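You operate a simulated robot arm through the tools that you are given. There is no shell and no other tool.

Carry out the task below with a simulated robot arm. There is one attempt and no reset: what you move stays moved.

## Task
Take the film roll off the blue hub and can it.
Fine: tension knob to SLACK first; use the can on the table and put its lid back on; harm nothing.
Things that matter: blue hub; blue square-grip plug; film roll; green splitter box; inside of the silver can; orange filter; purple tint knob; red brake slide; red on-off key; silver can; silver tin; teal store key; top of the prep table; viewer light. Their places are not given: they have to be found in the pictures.

Only the result counts: the job must be done as asked and must still hold three seconds after the hand-in. Knocking over, shifting, dropping, spilling or breaking anything else fails it. A push-on lid holds only when it is set on centred and level and pressed home; a screw cap is set on level and turned clockwise until tight.

## Robot
A 6-joint arm with a three-finger gripper, fixed in place. Base frame: the origin is on the floor under the middle of its stand, x ahead of it, y to its left, z up. Lengths are in cm, angles in degrees, forces in N, time in s.
It reaches about 121.3 cm from its shoulder. Its first joint turns from -166.0 to 166.0 degrees. Payload 4.89 kg.
The TCP is the grasp point between the finger pads, 3 cm short of the fingertips. In the tool frame z runs along the fingers and y along their closing line. The gripper opens to 16.4 cm; its body begins 12.5 cm behind the TCP.
Orientation is that of the tool frame in the base frame, as a unit quaternion [w, x, y, z]. With the fingers straight down and closing along the base's y, the tool's x points along the base's -x, its y along +y and its z along -z.

## Interface
- The arm moves only by the tool play_rows. Its argument "motion" is a list of rows, each a list of 7 numbers: the shift along the base's x, y, z in cm, then the turn, a rotation vector about the base's x, y, z in degrees, then the finger opening in cm, from 0 to 16.4. In form: [[dx, dy, dz, ax, ay, az, hand], ...]. A call has 1 to 20 rows; each row is the pose to reach, as a shift and turn from the pose commanded when the call began. Rows are played at 5 a second. More than 5 cm and 8.6 degrees between two rows, or a gripper value outside its range, and nothing of the call is played. A pose out of reach is approached as far as the arm can. The call stops where the force on the tool passes 40 N (or 10 N more than at its start, if that is more) or the arm is blocked; 0.2 s more then pass. The fingers move at their own pace (about 10.8 cm/s each) and stop on an object; they squeeze with about 38 N. The grip force told is the motor's: it shows also when the fingers shut on nothing. Time passes only in rows, and 0.2 s behind the last, so rows that repeat a pose let the fingers close. It gives the time, the measured TCP pose, the force on the tool (base axes), the opening and the grip force at its end, in the units of the frame above (readings bear some noise), with the torque about the TCP (base axes, N m) and any sound that the robot's microphone picked up, and new pictures: "show" is both (left out), scene, wrist or none.
- Cameras (640 x 400 px; columns grow to the right, rows downward): "scene" is fixed at [22.05, -65.2, 137.86]; the picture's right is [0.60, -0.80, 0.00], its down [-0.45, -0.34, -0.83] and it looks along [0.66, 0.50, -0.56] (base axes); focal length 371 px, centre (320, 200). "wrist" rides on the gripper at [7.6, -0.2, -15.2] in the tool frame; the picture's right is [0.02, 1.00, 0.00], its down [-0.88, 0.02, -0.47] and it looks along [-0.47, 0.01, 0.88] (tool axes); focal length 247 px, centre (320, 200).
- slide_trunk(by): moves the trunk up (or, below 0, down) by that many cm; the arm rides with it, the base frame stays. It gives what a move gives, with no picture.
- probe_pixels(camera, pixels): for up to 12 pixels [column, row] of the newest picture of that camera ("zoom" is the newest enlarged one), the place [x, y, z] in the base frame of the surface seen there, good to about 0.2 cm. It takes no simulated time.
- inspect(camera, box): a new picture of the part [left, top, right, bottom] of that camera's present view, enlarged. It takes no simulated time.
- finish_job(): hands the job in; it is judged then, once.

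Unless the task says otherwise, let go and move clear before handing in.

The tools are called as a command line: name --pt "numbers of a row" for each row, then --argument value for the rest, lists and objects as JSON in quotes. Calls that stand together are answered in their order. play_rows: Moves the arm, as the interface text tells. Its arguments: {"type":"object","properties":{"motion":{"type":"array"},"show":{"type":"string","enum":["both","scene","wrist","none"]}},"required":["motion"]} The other tools are called the same way: slide_trunk (by) moves the trunk up or down; probe_pixels (camera, pixels) gives the place of the surface under pixels of a picture; inspect (camera, box) takes an enlarged picture of a part of a camera's view; finish_job () hands the job in.

At the start:

```text
clock: 0.0
position: [61.93, -29.34, 113.14]
orientation: [0.0, -0.001, 1.0, 0.001]
wrist_force: [0.1, -0.4, -0.5]
ft_torque: [0.04, 0.0, 0.02]
finger_gap: 16.39
grasp_force: 0.0
trunk travel left (down, up): [-17.5, 21.5]
```

scene: 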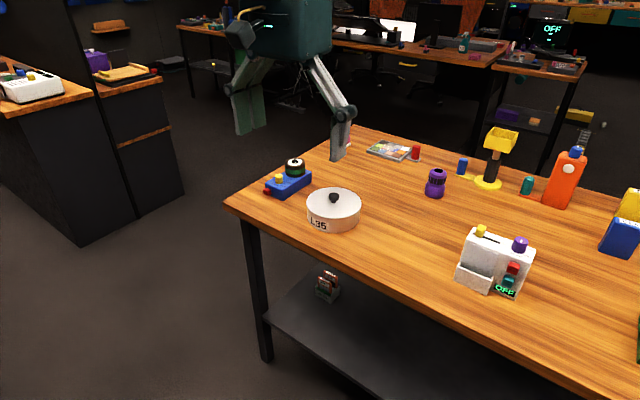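
wrist: 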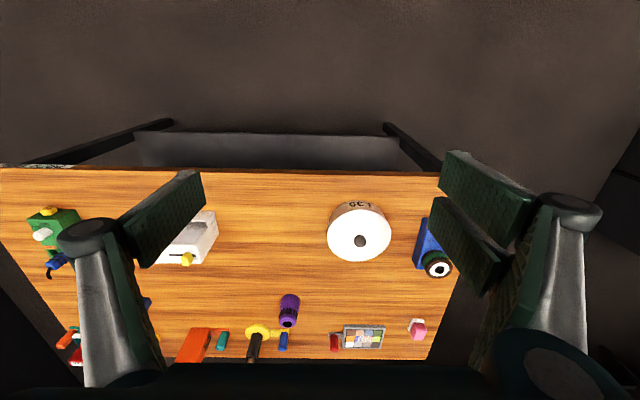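

The scene shows a blue device near (288,180), a round can with knob lid near (333,208), and a white device with keys near (495,262). I will zoom into these before moving.

inspect --camera "scene" --box '[240, 140, 380, 240]'

inspect --camera "scene" --box '[430, 210, 570, 310]'

inspect --camera "wrist" --box '[320, 180, 480, 290]'

inspect --camera "scene" --box '[340, 110, 640, 280]'

```text
4.00 times, centred on (310, 190) of scene
```

zoom: 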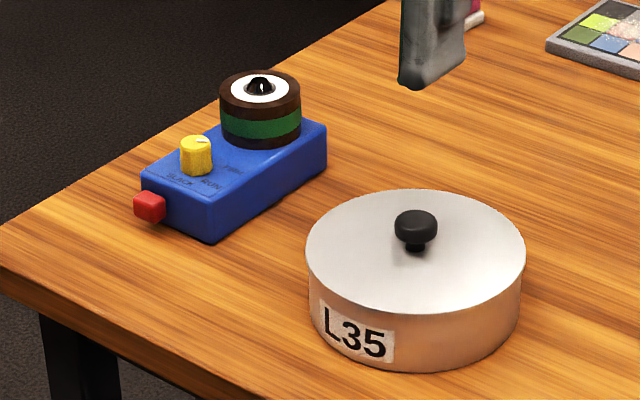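

```text
4.00 times, centred on (500, 260) of scene
```

zoom: 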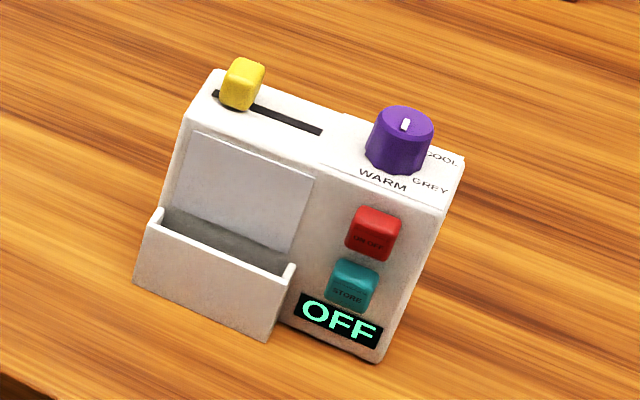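

```text
3.64 times, centred on (400, 235) of wrist
```

zoom: 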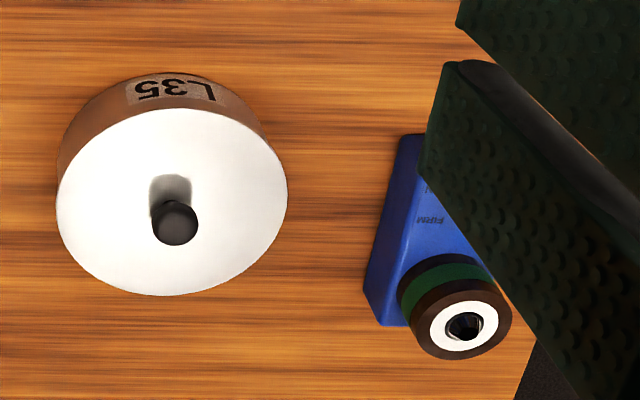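

```text
2.13 times, centred on (490, 195) of scene
```

zoom: 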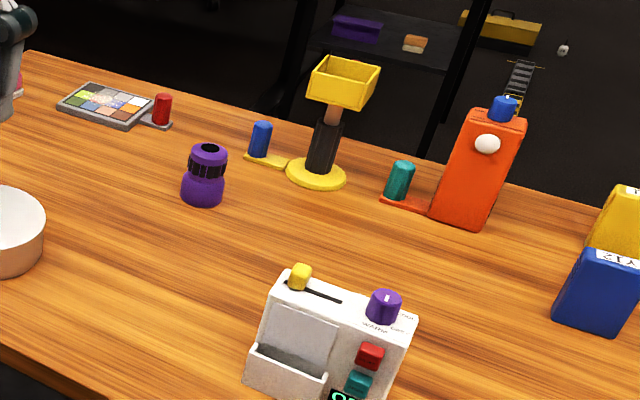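

The blue box holds a yellow pointer knob (labels SLACK/RUN/FIRM), a red brake slide on its end, and the brown/green film roll on a spindle. I zoom more closely on the knob, the roll and the lid.

inspect --camera "scene" --box '[264, 164, 304, 194]'

inspect --camera "scene" --box '[265, 150, 321, 185]'

probe_pixels --camera "scene" --pixels '[[333, 196], [320, 196], [345, 196], [333, 191], [308, 203], [360, 205], [333, 214], [318, 230], [295, 161], [288, 175], [268, 190], [300, 186]]'

```text
13.33 times, centred on (284, 179) of scene
```

zoom: 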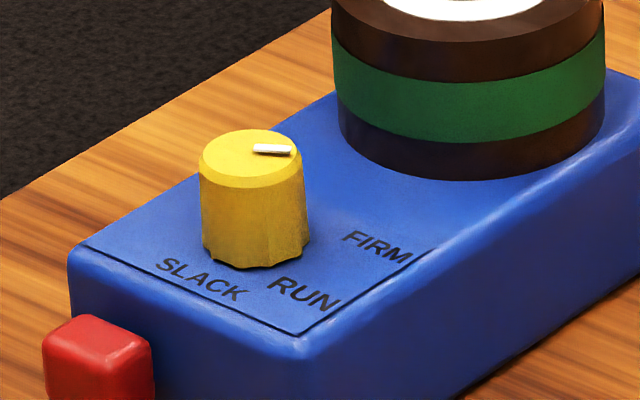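

```text
11.43 times, centred on (293, 168) of scene
```

zoom: 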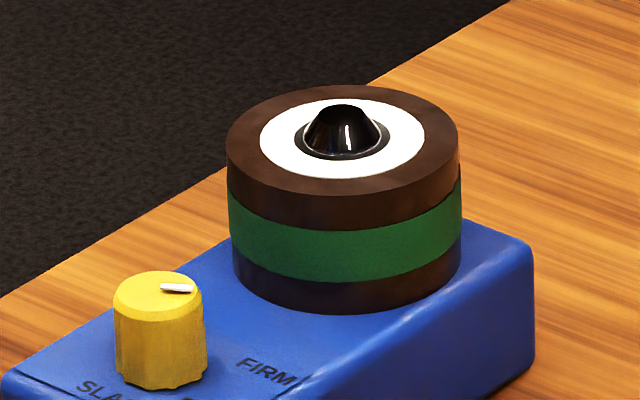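

```text
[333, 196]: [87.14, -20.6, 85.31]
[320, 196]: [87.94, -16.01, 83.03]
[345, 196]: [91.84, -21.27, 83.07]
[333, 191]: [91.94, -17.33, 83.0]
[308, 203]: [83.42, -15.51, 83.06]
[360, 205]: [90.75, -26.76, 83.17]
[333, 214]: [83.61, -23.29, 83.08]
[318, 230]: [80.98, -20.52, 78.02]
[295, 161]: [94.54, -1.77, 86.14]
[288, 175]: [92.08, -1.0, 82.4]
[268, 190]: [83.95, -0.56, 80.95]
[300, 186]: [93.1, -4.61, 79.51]
```

The pointer on the yellow knob points toward the FIRM side (zoom (178,288)), so it has to be turned to SLACK. I probe the zoomed view for exact places.

probe_pixels --camera "zoom" --pixels '[[343, 108], [343, 180], [240, 130], [445, 130], [343, 90], [280, 165], [345, 235], [160, 285], [190, 289], [165, 300], [500, 290], [345, 330]]'

inspect --camera "scene" --box '[264, 164, 304, 194]'

```text
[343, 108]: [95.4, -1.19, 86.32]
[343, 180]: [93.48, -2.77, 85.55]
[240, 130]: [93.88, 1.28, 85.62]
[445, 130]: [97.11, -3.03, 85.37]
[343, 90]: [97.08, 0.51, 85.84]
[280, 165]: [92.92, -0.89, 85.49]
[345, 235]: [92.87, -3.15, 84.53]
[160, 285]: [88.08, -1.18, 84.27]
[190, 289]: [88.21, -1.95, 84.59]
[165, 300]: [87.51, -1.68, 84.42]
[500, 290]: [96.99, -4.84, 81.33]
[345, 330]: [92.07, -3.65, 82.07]
```

```text
13.33 times, centred on (284, 179) of scene
```

zoom: 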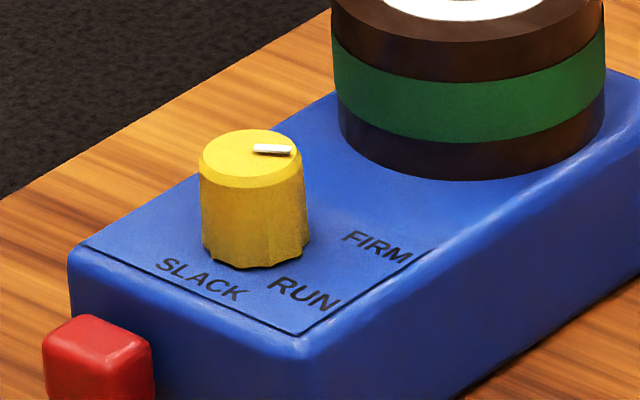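

probe_pixels --camera "zoom" --pixels '[[205, 160], [250, 132], [298, 155], [250, 175], [258, 150], [290, 152], [200, 280], [307, 294], [378, 248], [255, 262], [100, 335], [100, 370]]'

inspect --camera "scene" --box '[300, 180, 370, 240]'

```text
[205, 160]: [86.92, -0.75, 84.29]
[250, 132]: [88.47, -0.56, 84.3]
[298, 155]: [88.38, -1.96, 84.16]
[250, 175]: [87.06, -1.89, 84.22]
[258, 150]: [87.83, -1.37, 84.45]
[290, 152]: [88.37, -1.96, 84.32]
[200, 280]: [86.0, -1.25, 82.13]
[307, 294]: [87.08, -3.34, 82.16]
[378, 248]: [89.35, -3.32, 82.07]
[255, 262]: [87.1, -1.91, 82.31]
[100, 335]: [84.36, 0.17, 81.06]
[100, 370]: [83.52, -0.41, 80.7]
```

```text
6.67 times, centred on (335, 210) of scene
```

zoom: 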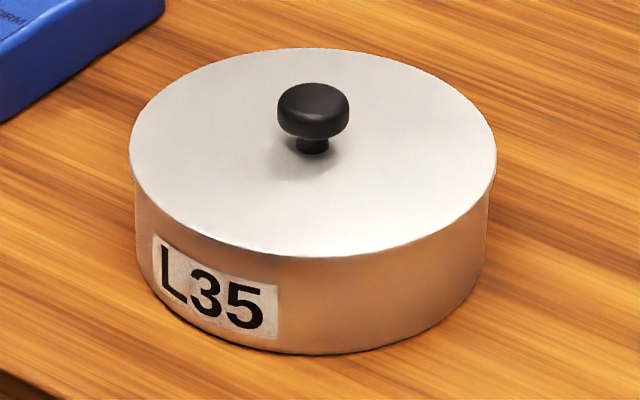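

The lid knob is near (333,196) and the roll sits on the hub at roughly (95.4,-0.9). I look at the shelf below and the other end of the table for any second can or tin.

inspect --camera "scene" --box '[260, 240, 400, 330]'

inspect --camera "wrist" --box '[0, 180, 240, 370]'

inspect --camera "scene" --box '[0, 10, 260, 170]'

inspect --camera "scene" --box '[300, 180, 370, 240]'

probe_pixels --camera "zoom" --pixels '[[313, 88], [282, 115], [345, 115], [313, 138], [312, 148], [135, 150], [490, 165], [315, 52], [315, 252], [180, 230], [440, 225], [560, 250]]'

```text
4.44 times, centred on (330, 285) of scene
```

zoom: 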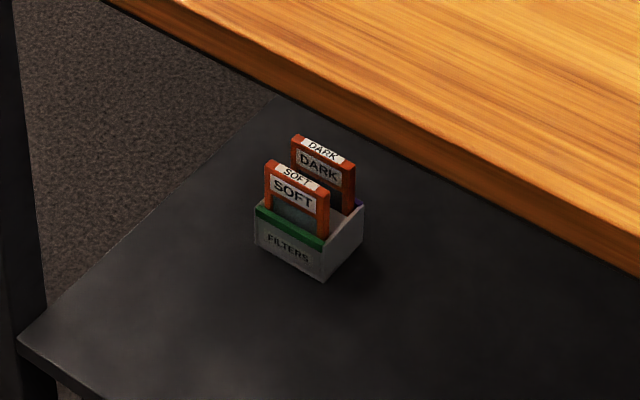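

```text
2.11 times, centred on (120, 275) of wrist
```

zoom: 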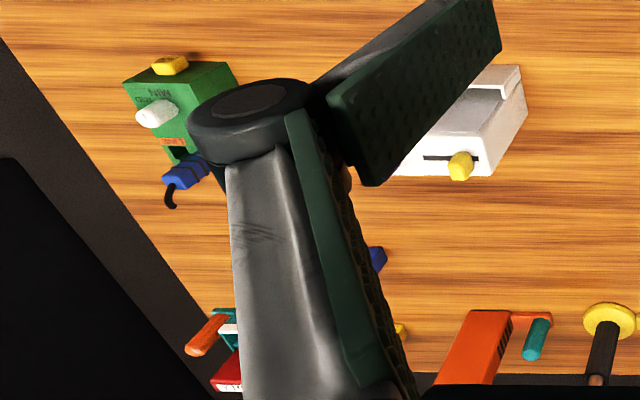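

```text
2.46 times, centred on (130, 90) of scene
```

zoom: 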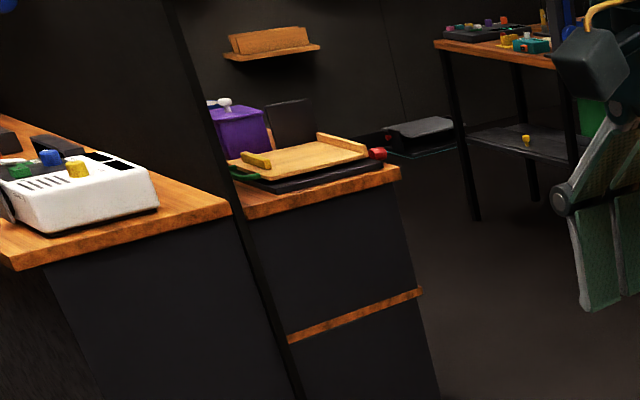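

```text
6.67 times, centred on (335, 210) of scene
```

zoom: 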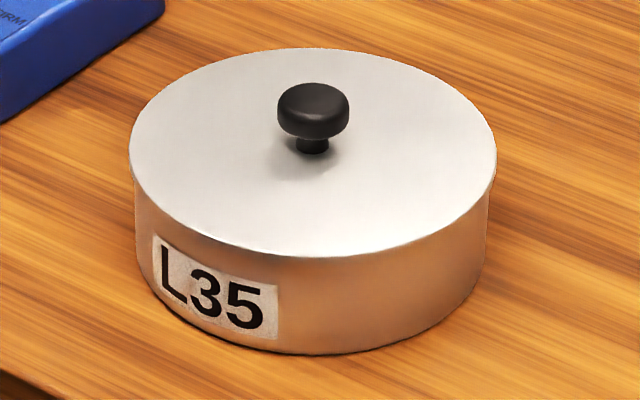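

```text
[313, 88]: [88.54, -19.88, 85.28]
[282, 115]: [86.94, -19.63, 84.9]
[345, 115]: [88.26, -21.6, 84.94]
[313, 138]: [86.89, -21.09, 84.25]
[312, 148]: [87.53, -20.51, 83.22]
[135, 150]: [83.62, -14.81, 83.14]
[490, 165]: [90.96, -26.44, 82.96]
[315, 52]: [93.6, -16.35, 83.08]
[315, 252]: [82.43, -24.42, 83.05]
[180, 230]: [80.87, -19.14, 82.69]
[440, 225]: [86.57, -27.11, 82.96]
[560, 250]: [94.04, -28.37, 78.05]
```

No other can is visible; the shelf only holds a filter rack, so L35 is the can on the table (lid top z≈83.05, table z≈78.05). I check the finger layout in the wrist view before planning the knob grip.

inspect --camera "wrist" --box '[50, 130, 320, 400]'

inspect --camera "wrist" --box '[400, 130, 640, 400]'

probe_pixels --camera "wrist" --pixels '[[203, 172], [205, 205], [150, 268], [165, 360], [85, 384], [443, 152], [530, 190], [438, 180], [497, 295], [470, 380], [610, 250], [534, 203]]'

```text
1.48 times, centred on (185, 265) of wrist
```

zoom: 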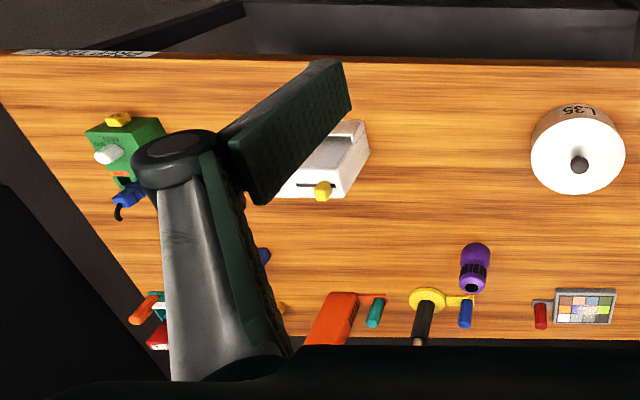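

```text
1.48 times, centred on (520, 265) of wrist
```

zoom: 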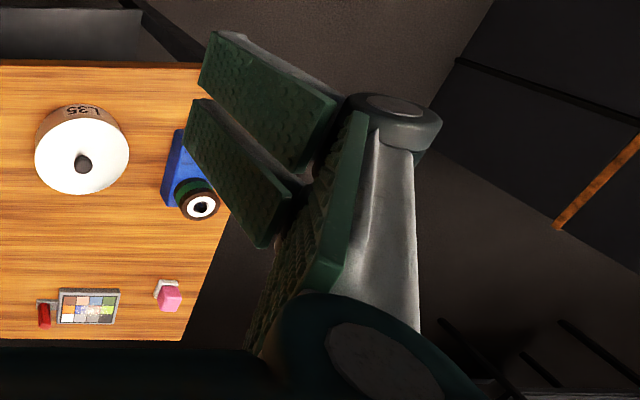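

```text
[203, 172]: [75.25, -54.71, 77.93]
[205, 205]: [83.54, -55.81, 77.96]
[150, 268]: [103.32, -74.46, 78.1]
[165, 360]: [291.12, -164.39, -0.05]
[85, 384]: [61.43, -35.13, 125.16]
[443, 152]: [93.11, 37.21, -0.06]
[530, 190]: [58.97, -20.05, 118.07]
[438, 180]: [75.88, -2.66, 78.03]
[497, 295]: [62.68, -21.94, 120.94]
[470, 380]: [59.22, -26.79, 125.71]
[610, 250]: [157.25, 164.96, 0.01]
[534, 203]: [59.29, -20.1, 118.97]
```

I probe directly on the finger pads to learn their offsets from the TCP.

probe_pixels --camera "wrist" --pixels '[[200, 185], [196, 200], [145, 258], [140, 225], [130, 255], [447, 160], [445, 178], [485, 230], [515, 200], [433, 203], [435, 222], [485, 285]]'

probe_pixels --camera "wrist" --pixels '[[495, 260], [465, 245], [480, 200], [170, 215], [120, 215], [185, 180], [520, 230], [105, 270], [150, 330], [560, 200], [460, 155], [500, 178]]'

```text
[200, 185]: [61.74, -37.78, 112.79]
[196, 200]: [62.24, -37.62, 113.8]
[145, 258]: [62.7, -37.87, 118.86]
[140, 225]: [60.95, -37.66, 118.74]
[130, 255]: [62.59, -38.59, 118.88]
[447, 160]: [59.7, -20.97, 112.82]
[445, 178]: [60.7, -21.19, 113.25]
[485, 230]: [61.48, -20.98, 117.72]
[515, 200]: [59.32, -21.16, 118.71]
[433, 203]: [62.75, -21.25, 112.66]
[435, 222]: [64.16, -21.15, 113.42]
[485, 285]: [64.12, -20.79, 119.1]
```

```text
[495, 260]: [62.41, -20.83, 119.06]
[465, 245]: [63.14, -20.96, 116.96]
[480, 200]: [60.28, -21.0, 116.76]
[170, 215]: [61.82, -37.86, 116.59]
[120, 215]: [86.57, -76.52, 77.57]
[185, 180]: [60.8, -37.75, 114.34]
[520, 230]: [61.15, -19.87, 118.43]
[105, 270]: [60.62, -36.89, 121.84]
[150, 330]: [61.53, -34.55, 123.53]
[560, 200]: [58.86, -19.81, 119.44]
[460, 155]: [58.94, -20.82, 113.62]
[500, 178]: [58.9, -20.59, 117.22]
```

The single pad sits at the TCP's x with the pair straddling it on the +y side (gap ≈1 cm), so a 2 cm knob can be pinched. I move above the yellow knob for a good look at the labels and pointer.

play_rows --pt "2.58 2.81 -1 0 0 0 16.4" --pt "5.16 5.62 -2 0 0 0 16.4" --pt "7.74 8.43 -3 0 0 0 16.4" --pt "10.32 11.24 -4 0 0 0 16.4" --pt "12.9 14.05 -5 0 0 0 16.4" --pt "15.48 16.86 -6 0 0 0 16.4" --pt "18.06 19.67 -7 0 0 0 16.4" --pt "20.64 22.48 -8 0 0 0 16.4" --pt "23.22 25.29 -9 0 0 0 16.4" --pt "25.77 28.09 -10 0 0 0 16.4" --pt "25.77 28.09 -13 0 0 0 16.4" --pt "25.77 28.09 -13 0 0 0 16.4" --show "both"

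```text
clock: 2.6
position: [87.72, -1.34, 99.76]
orientation: [0.0, 0.0, 1.0, 0.0]
wrist_force: [-1.2, -0.8, -0.6]
ft_torque: [-0.03, 0.04, 0.02]
finger_gap: 16.4
grasp_force: 0.0
trunk travel left (down, up): [-17.5, 21.5]
```

scene: 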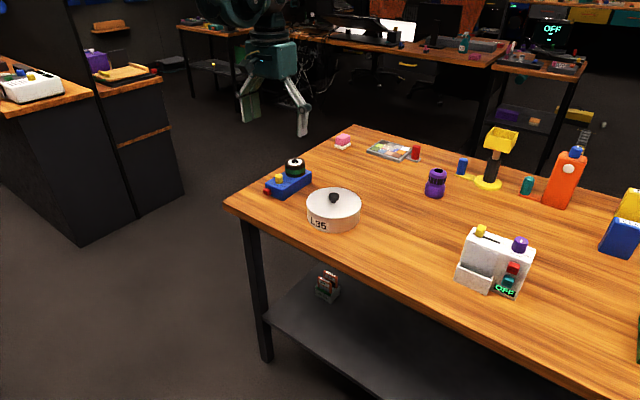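
wrist: 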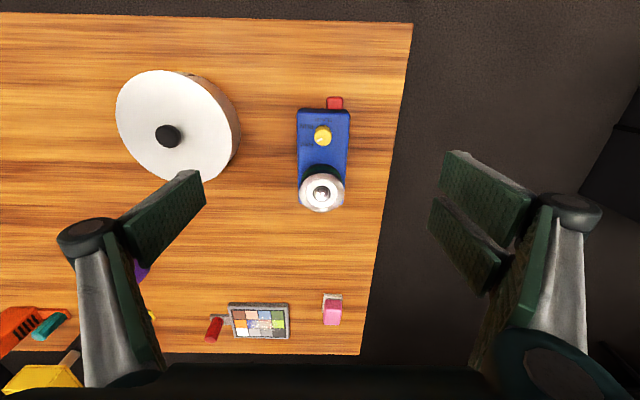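

The wrist picture now shows the blue unit at (322,150) with the knob at (322,135) and the can at (170,130). I zoom on the unit to read the pointer and label angles.

inspect --camera "wrist" --box '[282, 90, 362, 140]'

inspect --camera "wrist" --box '[282, 90, 362, 220]'

inspect --camera "wrist" --box '[290, 115, 354, 155]'

```text
8.00 times, centred on (322, 115) of wrist
```

zoom: 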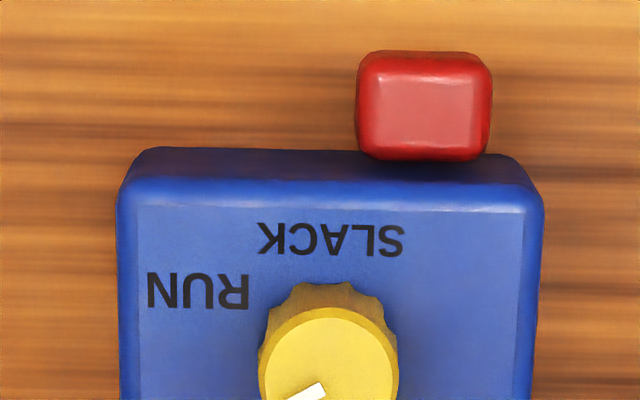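

```text
3.08 times, centred on (322, 155) of wrist
```

zoom: 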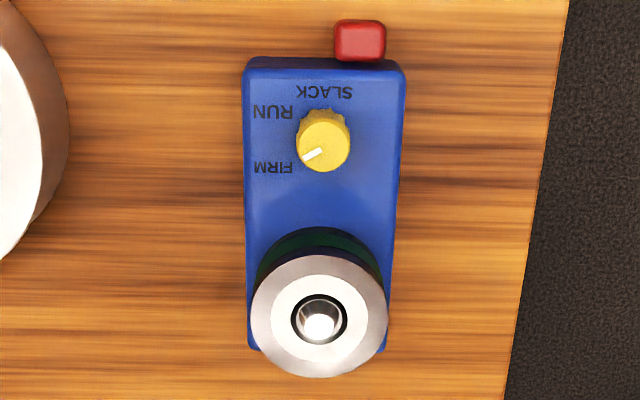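

```text
10.00 times, centred on (322, 135) of wrist
```

zoom: 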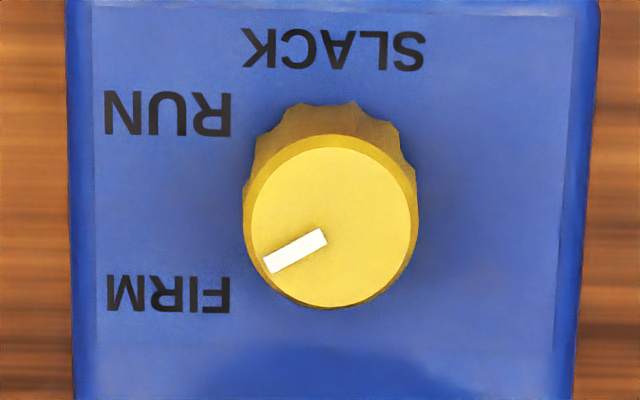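

The wrist zoom shows the pointer at FIRM (about 30° past −y towards +x), RUN 60° earlier and SLACK straight toward −x, so the knob needs about 120° clockwise. I probe the knob rim, hub and roll for exact centres.

probe_pixels --camera "zoom" --pixels '[[333, 228], [256, 228], [410, 228], [333, 153], [333, 303], [279, 174], [387, 174], [275, 280], [391, 280], [150, 48], [333, 48], [480, 200]]'

inspect --camera "wrist" --box '[290, 170, 354, 220]'

```text
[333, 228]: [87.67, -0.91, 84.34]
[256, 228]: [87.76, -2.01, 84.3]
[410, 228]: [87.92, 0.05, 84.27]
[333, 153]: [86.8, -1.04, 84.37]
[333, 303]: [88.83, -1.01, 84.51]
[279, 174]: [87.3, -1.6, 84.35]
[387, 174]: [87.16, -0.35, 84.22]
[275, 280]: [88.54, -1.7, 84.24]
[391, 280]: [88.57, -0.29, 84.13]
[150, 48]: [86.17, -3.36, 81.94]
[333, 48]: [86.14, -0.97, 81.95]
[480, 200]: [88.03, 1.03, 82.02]
```

```text
8.00 times, centred on (322, 195) of wrist
```

zoom: 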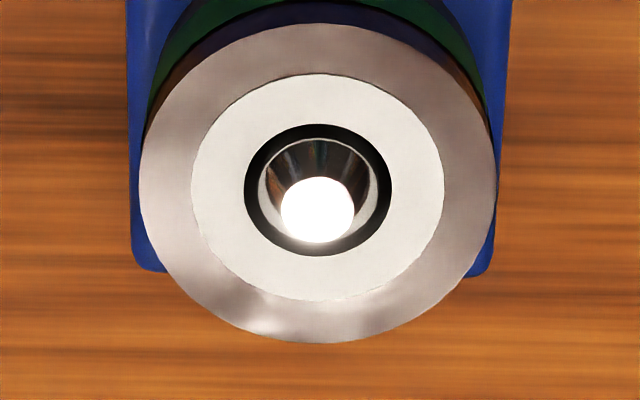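

probe_pixels --camera "zoom" --pixels '[[145, 183], [490, 183], [318, 28], [318, 338], [200, 187], [438, 187], [318, 80], [318, 295], [318, 205], [318, 145], [190, 285], [440, 285]]'

inspect --camera "wrist" --box '[100, 60, 260, 190]'

```text
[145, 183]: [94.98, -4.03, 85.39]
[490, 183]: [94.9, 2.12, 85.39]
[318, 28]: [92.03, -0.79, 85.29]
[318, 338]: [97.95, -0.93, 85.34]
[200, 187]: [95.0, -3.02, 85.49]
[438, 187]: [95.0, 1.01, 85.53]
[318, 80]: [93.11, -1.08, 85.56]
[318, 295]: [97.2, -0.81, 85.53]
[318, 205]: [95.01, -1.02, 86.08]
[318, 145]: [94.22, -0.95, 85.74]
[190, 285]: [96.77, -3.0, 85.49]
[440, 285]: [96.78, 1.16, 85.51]
```

```text
3.08 times, centred on (180, 125) of wrist
```

zoom: 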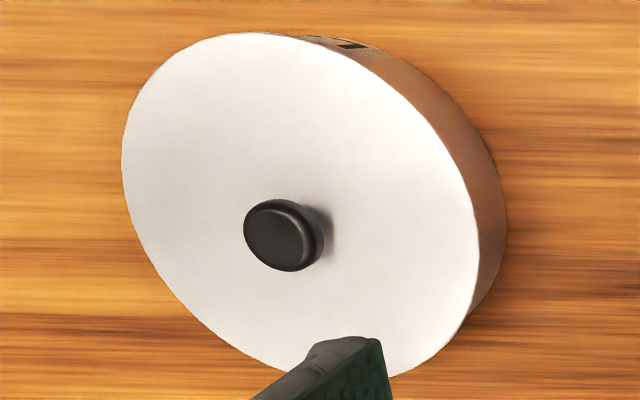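

The knob centre is (87.75, −0.98), top z 84.3, and the roll centre (95.0, −0.95), radius 3.1. I pre-turn the hand +100° above the knob and narrow the fingers so one clockwise sweep of 120° will be possible.

play_rows --pt "0 0.05 0 0 0 8.4 14" --pt "0 0.1 0 0 0 16.8 12" --pt "0 0.15 0 0 0 25.2 10" --pt "0 0.2 0 0 0 33.6 8" --pt "0 0.25 0 0 0 42 6" --pt "0 0.3 0 0 0 50.4 4" --pt "0 0.3 0 0 0 58.8 3.2" --pt "0 0.3 0 0 0 67.2 3.2" --pt "0 0.3 0 0 0 75.6 3.2" --pt "0 0.3 0 0 0 84 3.2" --pt "0 0.3 0 0 0 92.4 3.2" --pt "0 0.3 0 0 0 100 3.2" --pt "0 0.3 0 0 0 100 3.2" --pt "0 0.3 0 0 0 100 3.2" --show "both"

```text
clock: 5.6
position: [87.76, -1.01, 100.08]
orientation: [0.0, 0.765, -0.643, 0.001]
wrist_force: [-0.2, -0.6, -0.1]
ft_torque: [-0.03, 0.0, -0.01]
finger_gap: 3.2
grasp_force: 0.1
trunk travel left (down, up): [-17.5, 21.5]
```

scene: 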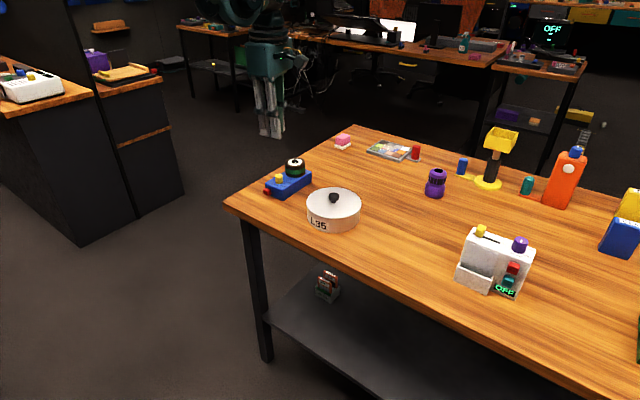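
wrist: 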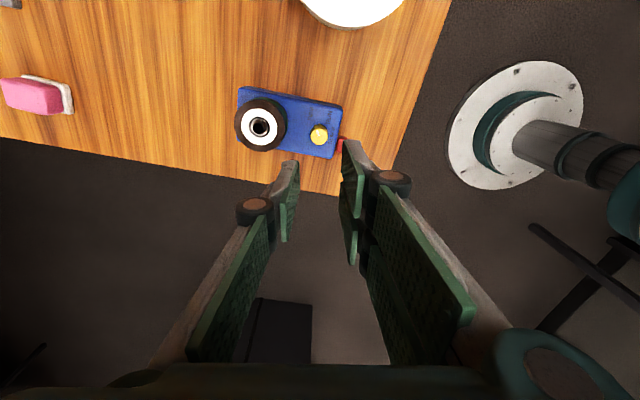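

The hand is turned and the fingers are at 3.2 cm, with the knob visible at (319,133) in the wrist view. I check finger thickness around the tips before going down.

inspect --camera "wrist" --box '[230, 80, 430, 280]'

inspect --camera "scene" --box '[230, 60, 320, 200]'

probe_pixels --camera "scene" --pixels '[[263, 130], [270, 135], [278, 132], [282, 125], [265, 115], [282, 110], [258, 105], [275, 100]]'

```text
2.00 times, centred on (330, 180) of wrist
```

zoom: 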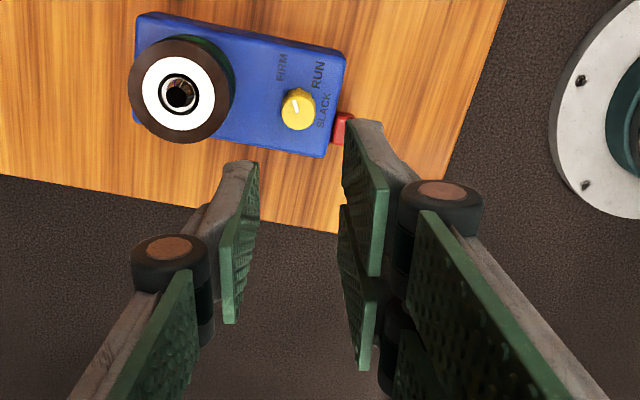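

```text
2.86 times, centred on (275, 130) of scene
```

zoom: 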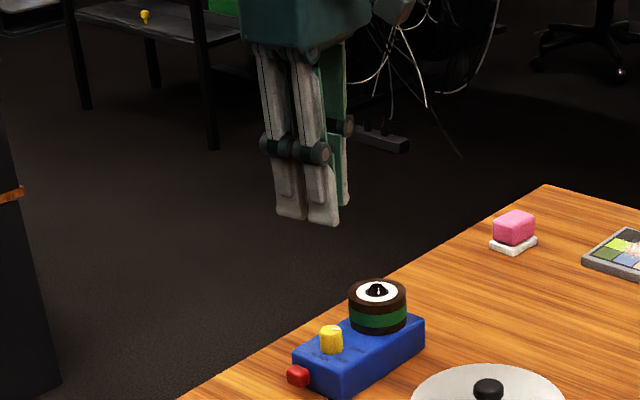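

```text
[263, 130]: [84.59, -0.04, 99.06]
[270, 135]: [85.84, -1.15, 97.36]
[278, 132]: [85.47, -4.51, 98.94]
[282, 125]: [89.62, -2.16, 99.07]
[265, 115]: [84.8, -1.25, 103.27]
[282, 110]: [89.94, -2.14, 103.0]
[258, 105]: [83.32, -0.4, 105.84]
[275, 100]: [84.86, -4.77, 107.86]
```

The fingertips are about 1.2 cm thick with clearance to the roll, so I descend straight onto the knob in small rows, ending with the tips just above the box top.

play_rows --pt "0 0 -3 0 0 0 3.2" --pt "0 0 -6 0 0 0 3.2" --pt "0 0 -9 0 0 0 3.2" --pt "0 0 -11.5 0 0 0 3.2" --pt "0 0 -13 0 0 0 3.2" --pt "0 0 -13.8 0 0 0 3.2" --pt "0 0 -14.4 0 0 0 3.2" --pt "0 0 -14.4 0 0 0 3.2" --show "both"

```text
clock: 7.4
position: [87.75, -1.22, 85.68]
orientation: [0.0, 0.766, -0.643, 0.0]
wrist_force: [0.0, 0.2, -0.5]
ft_torque: [0.03, 0.01, 0.03]
finger_gap: 3.18
grasp_force: 0.1
trunk travel left (down, up): [-17.5, 21.5]
```

scene: 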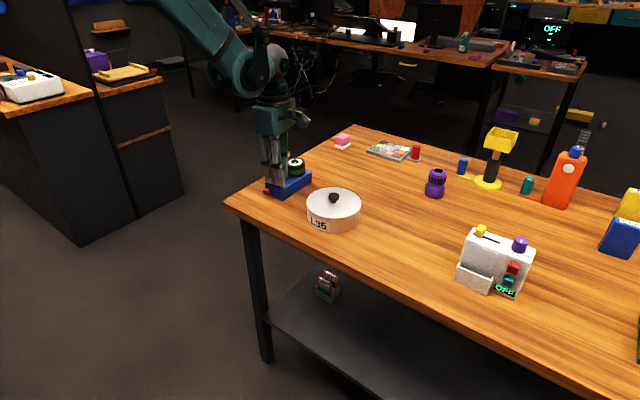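
wrist: 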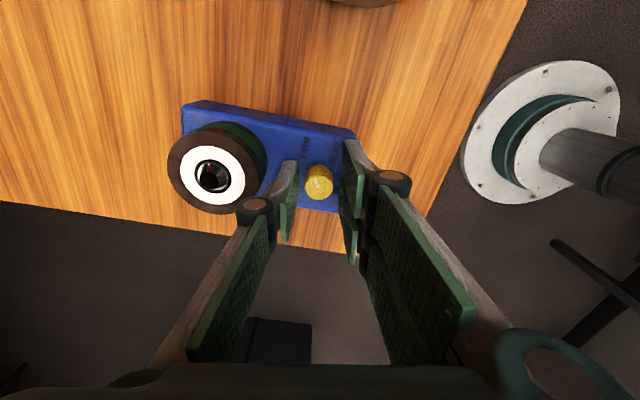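

inspect --camera "wrist" --box '[270, 130, 370, 230]'

inspect --camera "scene" --box '[250, 130, 330, 205]'

```text
4.00 times, centred on (320, 180) of wrist
```

zoom: 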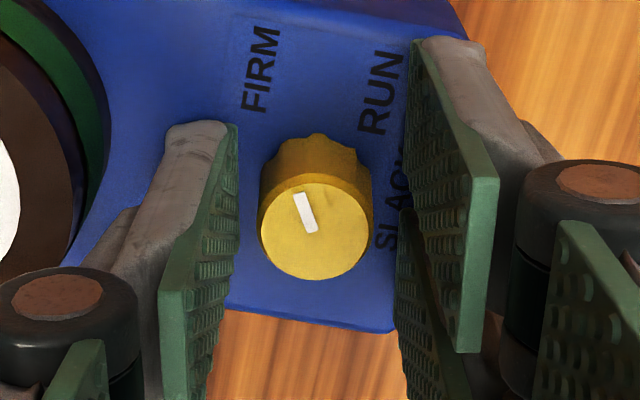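

```text
5.33 times, centred on (290, 168) of scene
```

zoom: 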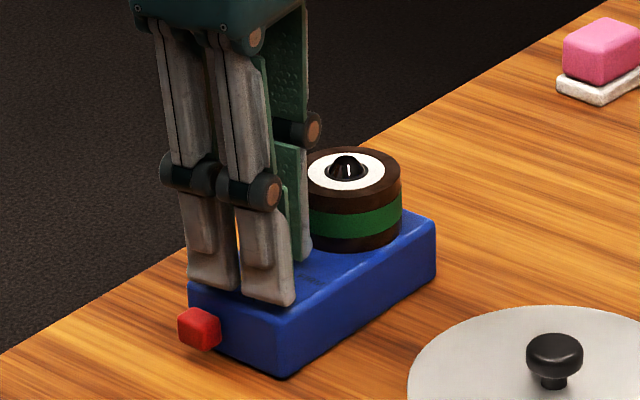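

The knob sits centred between the pads (zoom (315,230)), with clear space to the roll. I lower 0.3 cm and close the fingers on it.

play_rows --pt "0 0 -0.3 0 0 0 3.2" --pt "0 0 -0.3 0 0 0 2.5" --pt "0 0 -0.3 0 0 0 2.0" --pt "0 0 -0.3 0 0 0 1.7" --pt "0 0 -0.3 0 0 0 1.7" --pt "0 0 -0.3 0 0 0 1.7" --show "wrist"

```text
clock: 8.8
position: [87.76, -1.2, 85.27]
orientation: [0.0, 0.766, -0.643, -0.001]
wrist_force: [0.6, -0.6, 1.1]
ft_torque: [0.0, -0.01, -0.01]
finger_gap: 2.0
grasp_force: 38.0
trunk travel left (down, up): [-17.5, 21.5]
```

wrist: 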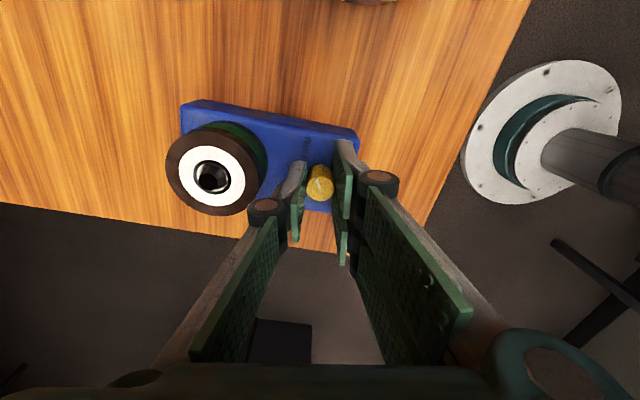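

The knob is gripped at 2.0 cm, but the reading (y −1.20) shows the hand 0.2 cm off the knob axis (y −0.98). I reopen, shift +0.22 in y and regrip before turning.

play_rows --pt "0 0 0 0 0 0 2.6" --pt "0 0 0 0 0 0 3.0" --pt "0.03 0.22 0 0 0 0 3.0" --pt "0.03 0.22 0 0 0 0 3.0" --pt "0.03 0.22 0 0 0 0 3.0" --show "wrist"

inspect --camera "wrist" --box '[280, 150, 360, 220]'

```text
clock: 10.0
position: [87.78, -0.83, 85.16]
orientation: [-0.001, 0.766, -0.643, -0.001]
wrist_force: [0.4, -0.4, 0.2]
ft_torque: [0.0, 0.0, 0.02]
finger_gap: 3.0
grasp_force: 0.0
trunk travel left (down, up): [-17.5, 21.5]
```

wrist: 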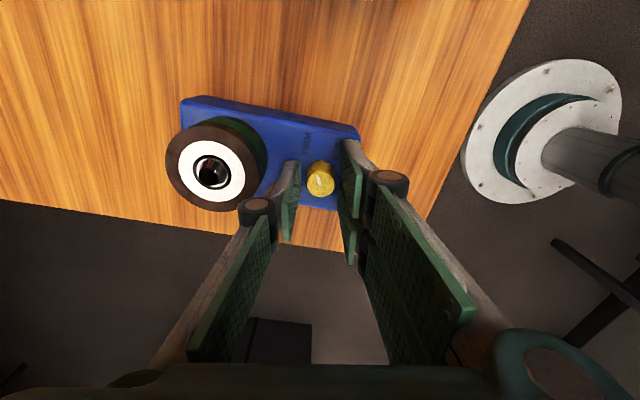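

```text
5.71 times, centred on (320, 185) of wrist
```

zoom: 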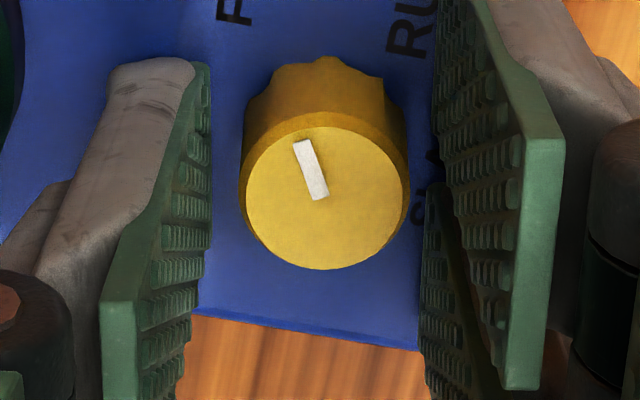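

After the shift the reading is y −0.83; since readings are noisy, I take a couple of still readings to average before regripping.

play_rows --pt "0 0 0 0 0 0 3.0" --pt "0 0 0 0 0 0 3.0" --show "none"

play_rows --pt "0 0 0 0 0 0 3.0" --pt "0 0 0 0 0 0 3.0" --show "none"

play_rows --pt "0 0 0 0 0 0 3.0" --pt "0 0 0 0 0 0 3.0" --show "wrist"

probe_pixels --camera "wrist" --pixels '[[321, 183], [310, 183], [332, 183], [321, 172], [321, 194], [299, 165], [297, 180], [293, 195], [288, 225], [345, 150], [352, 190], [346, 230]]'

```text
clock: 10.6
position: [87.73, -0.73, 85.26]
orientation: [0.0, 0.766, -0.643, 0.001]
wrist_force: [-0.1, -0.1, -0.2]
ft_torque: [-0.01, -0.02, 0.0]
finger_gap: 3.0
grasp_force: 0.1
trunk travel left (down, up): [-17.5, 21.5]
```

```text
clock: 11.2
position: [87.75, -0.82, 85.31]
orientation: [0.0, 0.766, -0.643, 0.0]
wrist_force: [0.5, 0.5, 0.4]
ft_torque: [-0.02, 0.01, 0.0]
finger_gap: 3.0
grasp_force: 0.0
trunk travel left (down, up): [-17.5, 21.5]
```

```text
clock: 11.8
position: [87.76, -0.92, 85.3]
orientation: [0.0, 0.767, -0.642, 0.001]
wrist_force: [0.7, -0.2, -0.1]
ft_torque: [-0.04, 0.0, 0.01]
finger_gap: 2.98
grasp_force: 0.1
trunk travel left (down, up): [-17.5, 21.5]
```

wrist: 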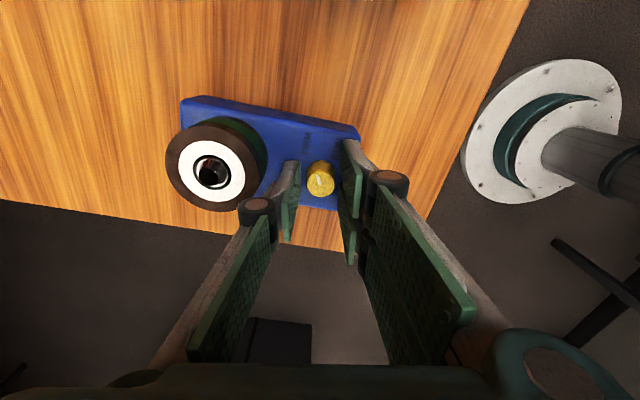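

```text
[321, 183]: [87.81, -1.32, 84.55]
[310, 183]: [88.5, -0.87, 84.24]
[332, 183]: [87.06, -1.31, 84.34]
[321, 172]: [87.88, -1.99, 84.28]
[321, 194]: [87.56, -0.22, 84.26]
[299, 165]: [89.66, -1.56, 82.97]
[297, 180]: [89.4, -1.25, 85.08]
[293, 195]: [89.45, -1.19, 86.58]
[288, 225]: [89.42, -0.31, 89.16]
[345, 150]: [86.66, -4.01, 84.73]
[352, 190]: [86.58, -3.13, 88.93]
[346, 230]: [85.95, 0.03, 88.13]
```

Averaged reading is y ≈ −0.82 against the knob axis at about −1.0, so I shift −0.12 in y and close on the knob.

play_rows --pt "0.02 -0.12 0 0 0 0 3.0" --pt "0.02 -0.12 0 0 0 0 3.0" --pt "0.02 -0.12 0 0 0 0 2.4" --pt "0.02 -0.12 0 0 0 0 1.8" --pt "0.02 -0.12 0 0 0 0 1.6" --pt "0.02 -0.12 0 0 0 0 1.6" --show "wrist"

inspect --camera "wrist" --box '[280, 150, 360, 220]'

```text
clock: 13.2
position: [87.78, -0.89, 85.24]
orientation: [0.001, 0.766, -0.643, 0.0]
wrist_force: [-0.3, 0.0, 0.0]
ft_torque: [-0.04, -0.01, -0.04]
finger_gap: 2.0
grasp_force: 38.3
trunk travel left (down, up): [-17.5, 21.5]
```

wrist: 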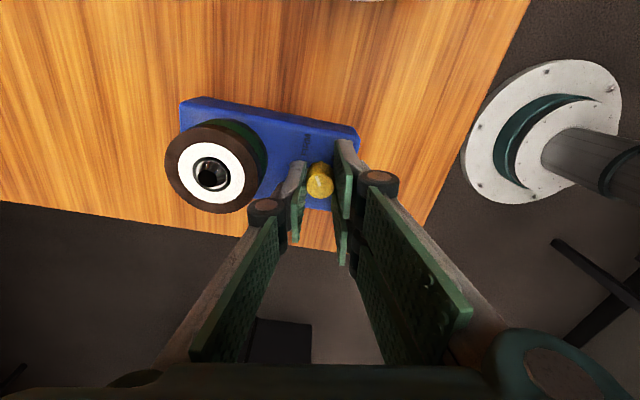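

```text
5.71 times, centred on (320, 185) of wrist
```

zoom: 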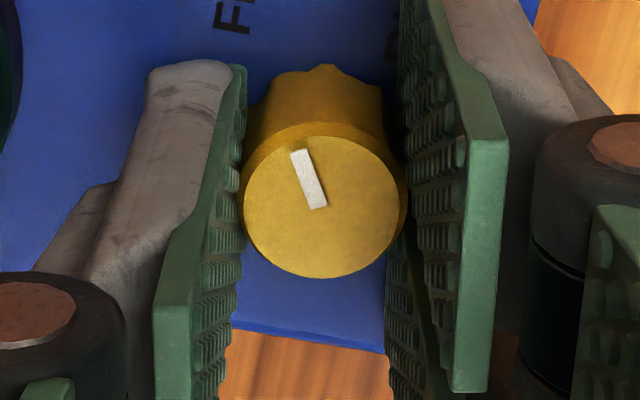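

The pads hold the knob squarely (2.0 cm, 38 N, near-zero side force). I turn a first 40° clockwise and check the torque and pointer.

play_rows --pt "0 0 0 0 0 -5 1.6" --pt "0 0 0 0 0 -10 1.6" --pt "0 0 0 0 0 -15 1.6" --pt "0 0 0 0 0 -20 1.6" --pt "0 0 0 0 0 -25 1.6" --pt "0 0 0 0 0 -30 1.6" --pt "0 0 0 0 0 -35 1.6" --pt "0 0 0 0 0 -40 1.6" --pt "0 0 0 0 0 -40 1.6" --show "wrist"

inspect --camera "wrist" --box '[260, 130, 380, 230]'

```text
clock: 15.2
position: [87.87, -0.91, 85.24]
orientation: [0.0, -0.5, 0.866, 0.0]
wrist_force: [-0.3, 0.4, 0.6]
ft_torque: [0.01, 0.04, 0.03]
finger_gap: 1.99
grasp_force: 38.5
trunk travel left (down, up): [-17.5, 21.5]
```

wrist: 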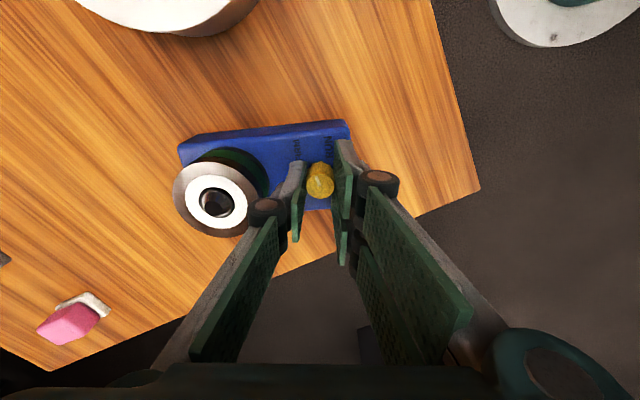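

```text
4.00 times, centred on (320, 180) of wrist
```

zoom: 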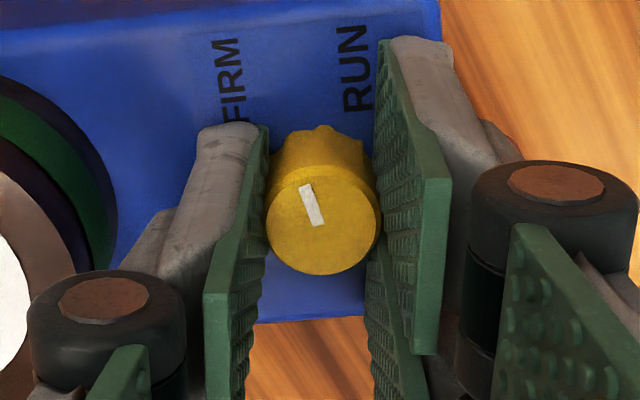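

The pointer is turning with the hand (now between FIRM and RUN) with no notable torque. I continue 40° more.

play_rows --pt "0 0 0 0 0 -5 1.6" --pt "0 0 0 0 0 -10 1.6" --pt "0 0 0 0 0 -15 1.6" --pt "0 0 0 0 0 -20 1.6" --pt "0 0 0 0 0 -25 1.6" --pt "0 0 0 0 0 -30 1.6" --pt "0 0 0 0 0 -35 1.6" --pt "0 0 0 0 0 -40 1.6" --pt "0 0 0 0 0 -40 1.6" --show "wrist"

inspect --camera "wrist" --box '[260, 130, 380, 230]'

```text
clock: 17.2
position: [87.88, -0.93, 85.35]
orientation: [0.001, -0.173, 0.985, -0.001]
wrist_force: [1.4, 0.2, 0.0]
ft_torque: [0.0, 0.01, 0.03]
finger_gap: 2.01
grasp_force: 37.9
trunk travel left (down, up): [-17.5, 21.5]
```

wrist: 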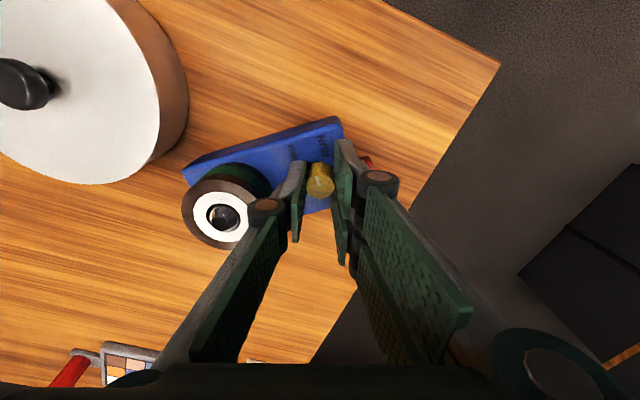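

```text
4.00 times, centred on (320, 180) of wrist
```

zoom: 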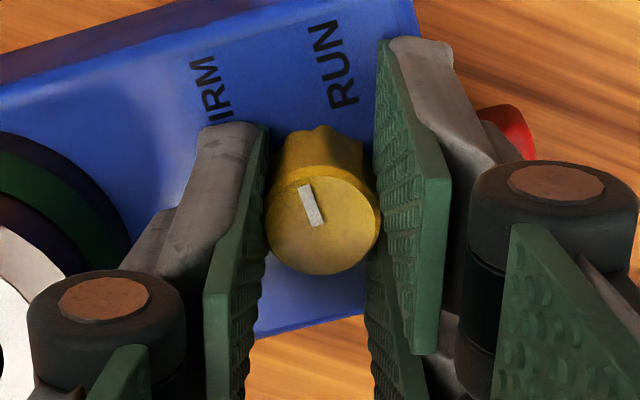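

Still smooth, pointer now between RUN and SLACK. I turn the final 40°.

play_rows --pt "0 0 0 0 0 -5 1.6" --pt "0 0 0 0 0 -10 1.6" --pt "0 0 0 0 0 -15 1.6" --pt "0 0 0 0 0 -20 1.6" --pt "0 0 0 0 0 -25 1.6" --pt "0 0 0 0 0 -30 1.6" --pt "0 0 0 0 0 -35 1.6" --pt "0 0 0 0 0 -40 1.6" --pt "0 0 0 0 0 -40 1.6" --show "wrist"

inspect --camera "wrist" --box '[260, 130, 380, 230]'

```text
clock: 19.2
position: [87.79, -0.96, 85.18]
orientation: [-0.001, 0.174, 0.985, 0.0]
wrist_force: [-0.5, 1.1, -0.8]
ft_torque: [-0.05, 0.0, 0.02]
finger_gap: 2.01
grasp_force: 38.0
trunk travel left (down, up): [-17.5, 21.5]
```

wrist: 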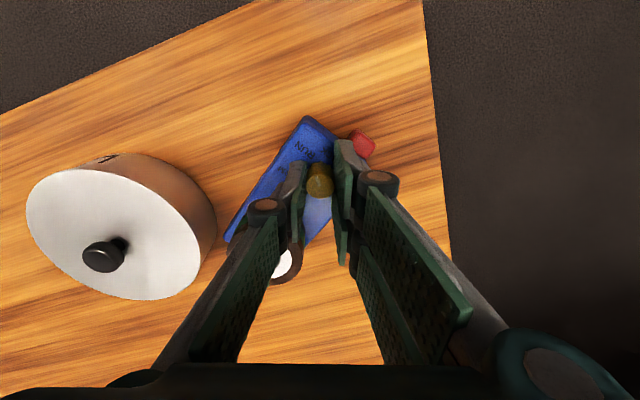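

```text
4.00 times, centred on (320, 180) of wrist
```

zoom: 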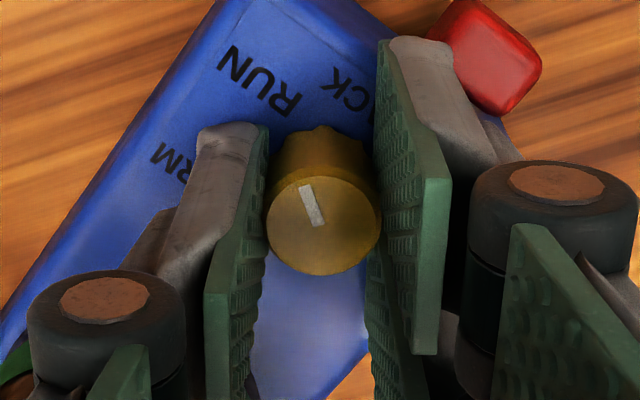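

By the image geometry the pointer is now at the SLACK direction (−x). I release, rise straight up and check it from above.

play_rows --pt "0 0 0 0 0 0 2.4" --pt "0 0 0 0 0 0 3.0" --pt "0 0 0 0 0 0 3.0" --pt "0 0 2 0 0 0 3.0" --pt "0 0 5 0 0 0 3.0" --pt "0 0 9 0 0 0 3.5" --pt "0 0 13 0 0 5 6" --pt "0 0 15 0 0 10 9" --pt "0 0 15 0 0 15 9" --pt "0 0 15 0 0 20 9" --pt "0 0 15 0 0 20 9" --show "both"

inspect --camera "wrist" --box '[290, 115, 354, 155]'

inspect --camera "wrist" --box '[282, 90, 362, 220]'

```text
clock: 21.6
position: [87.93, -0.86, 100.32]
orientation: [0.0, 0.001, 1.0, 0.0]
wrist_force: [-0.7, -1.1, -0.2]
ft_torque: [0.0, 0.03, 0.01]
finger_gap: 9.0
grasp_force: 0.1
trunk travel left (down, up): [-17.5, 21.5]
```

scene: 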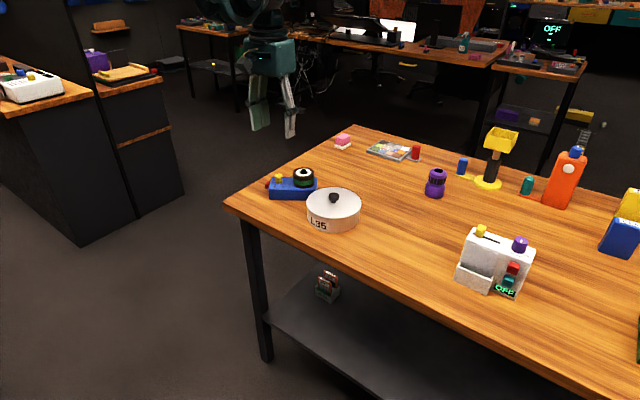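
wrist: 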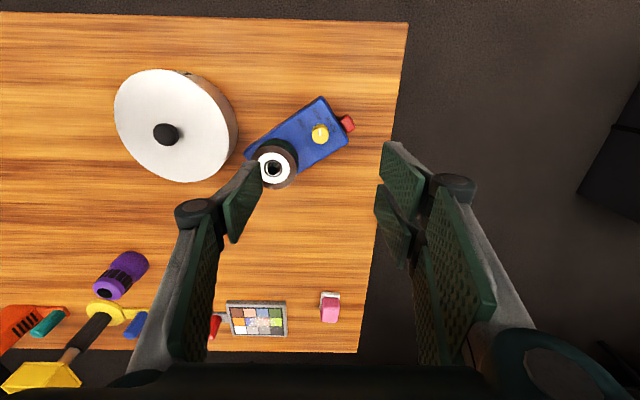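

```text
10.00 times, centred on (322, 135) of wrist
```

zoom: 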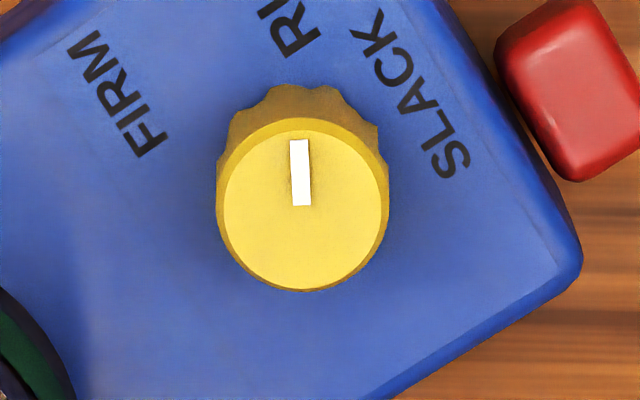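

```text
3.08 times, centred on (322, 155) of wrist
```

zoom: 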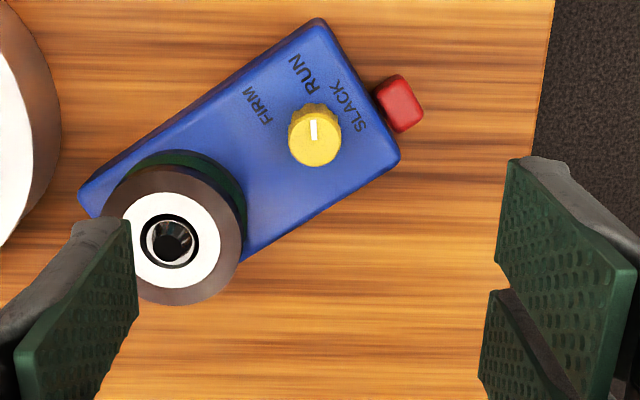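

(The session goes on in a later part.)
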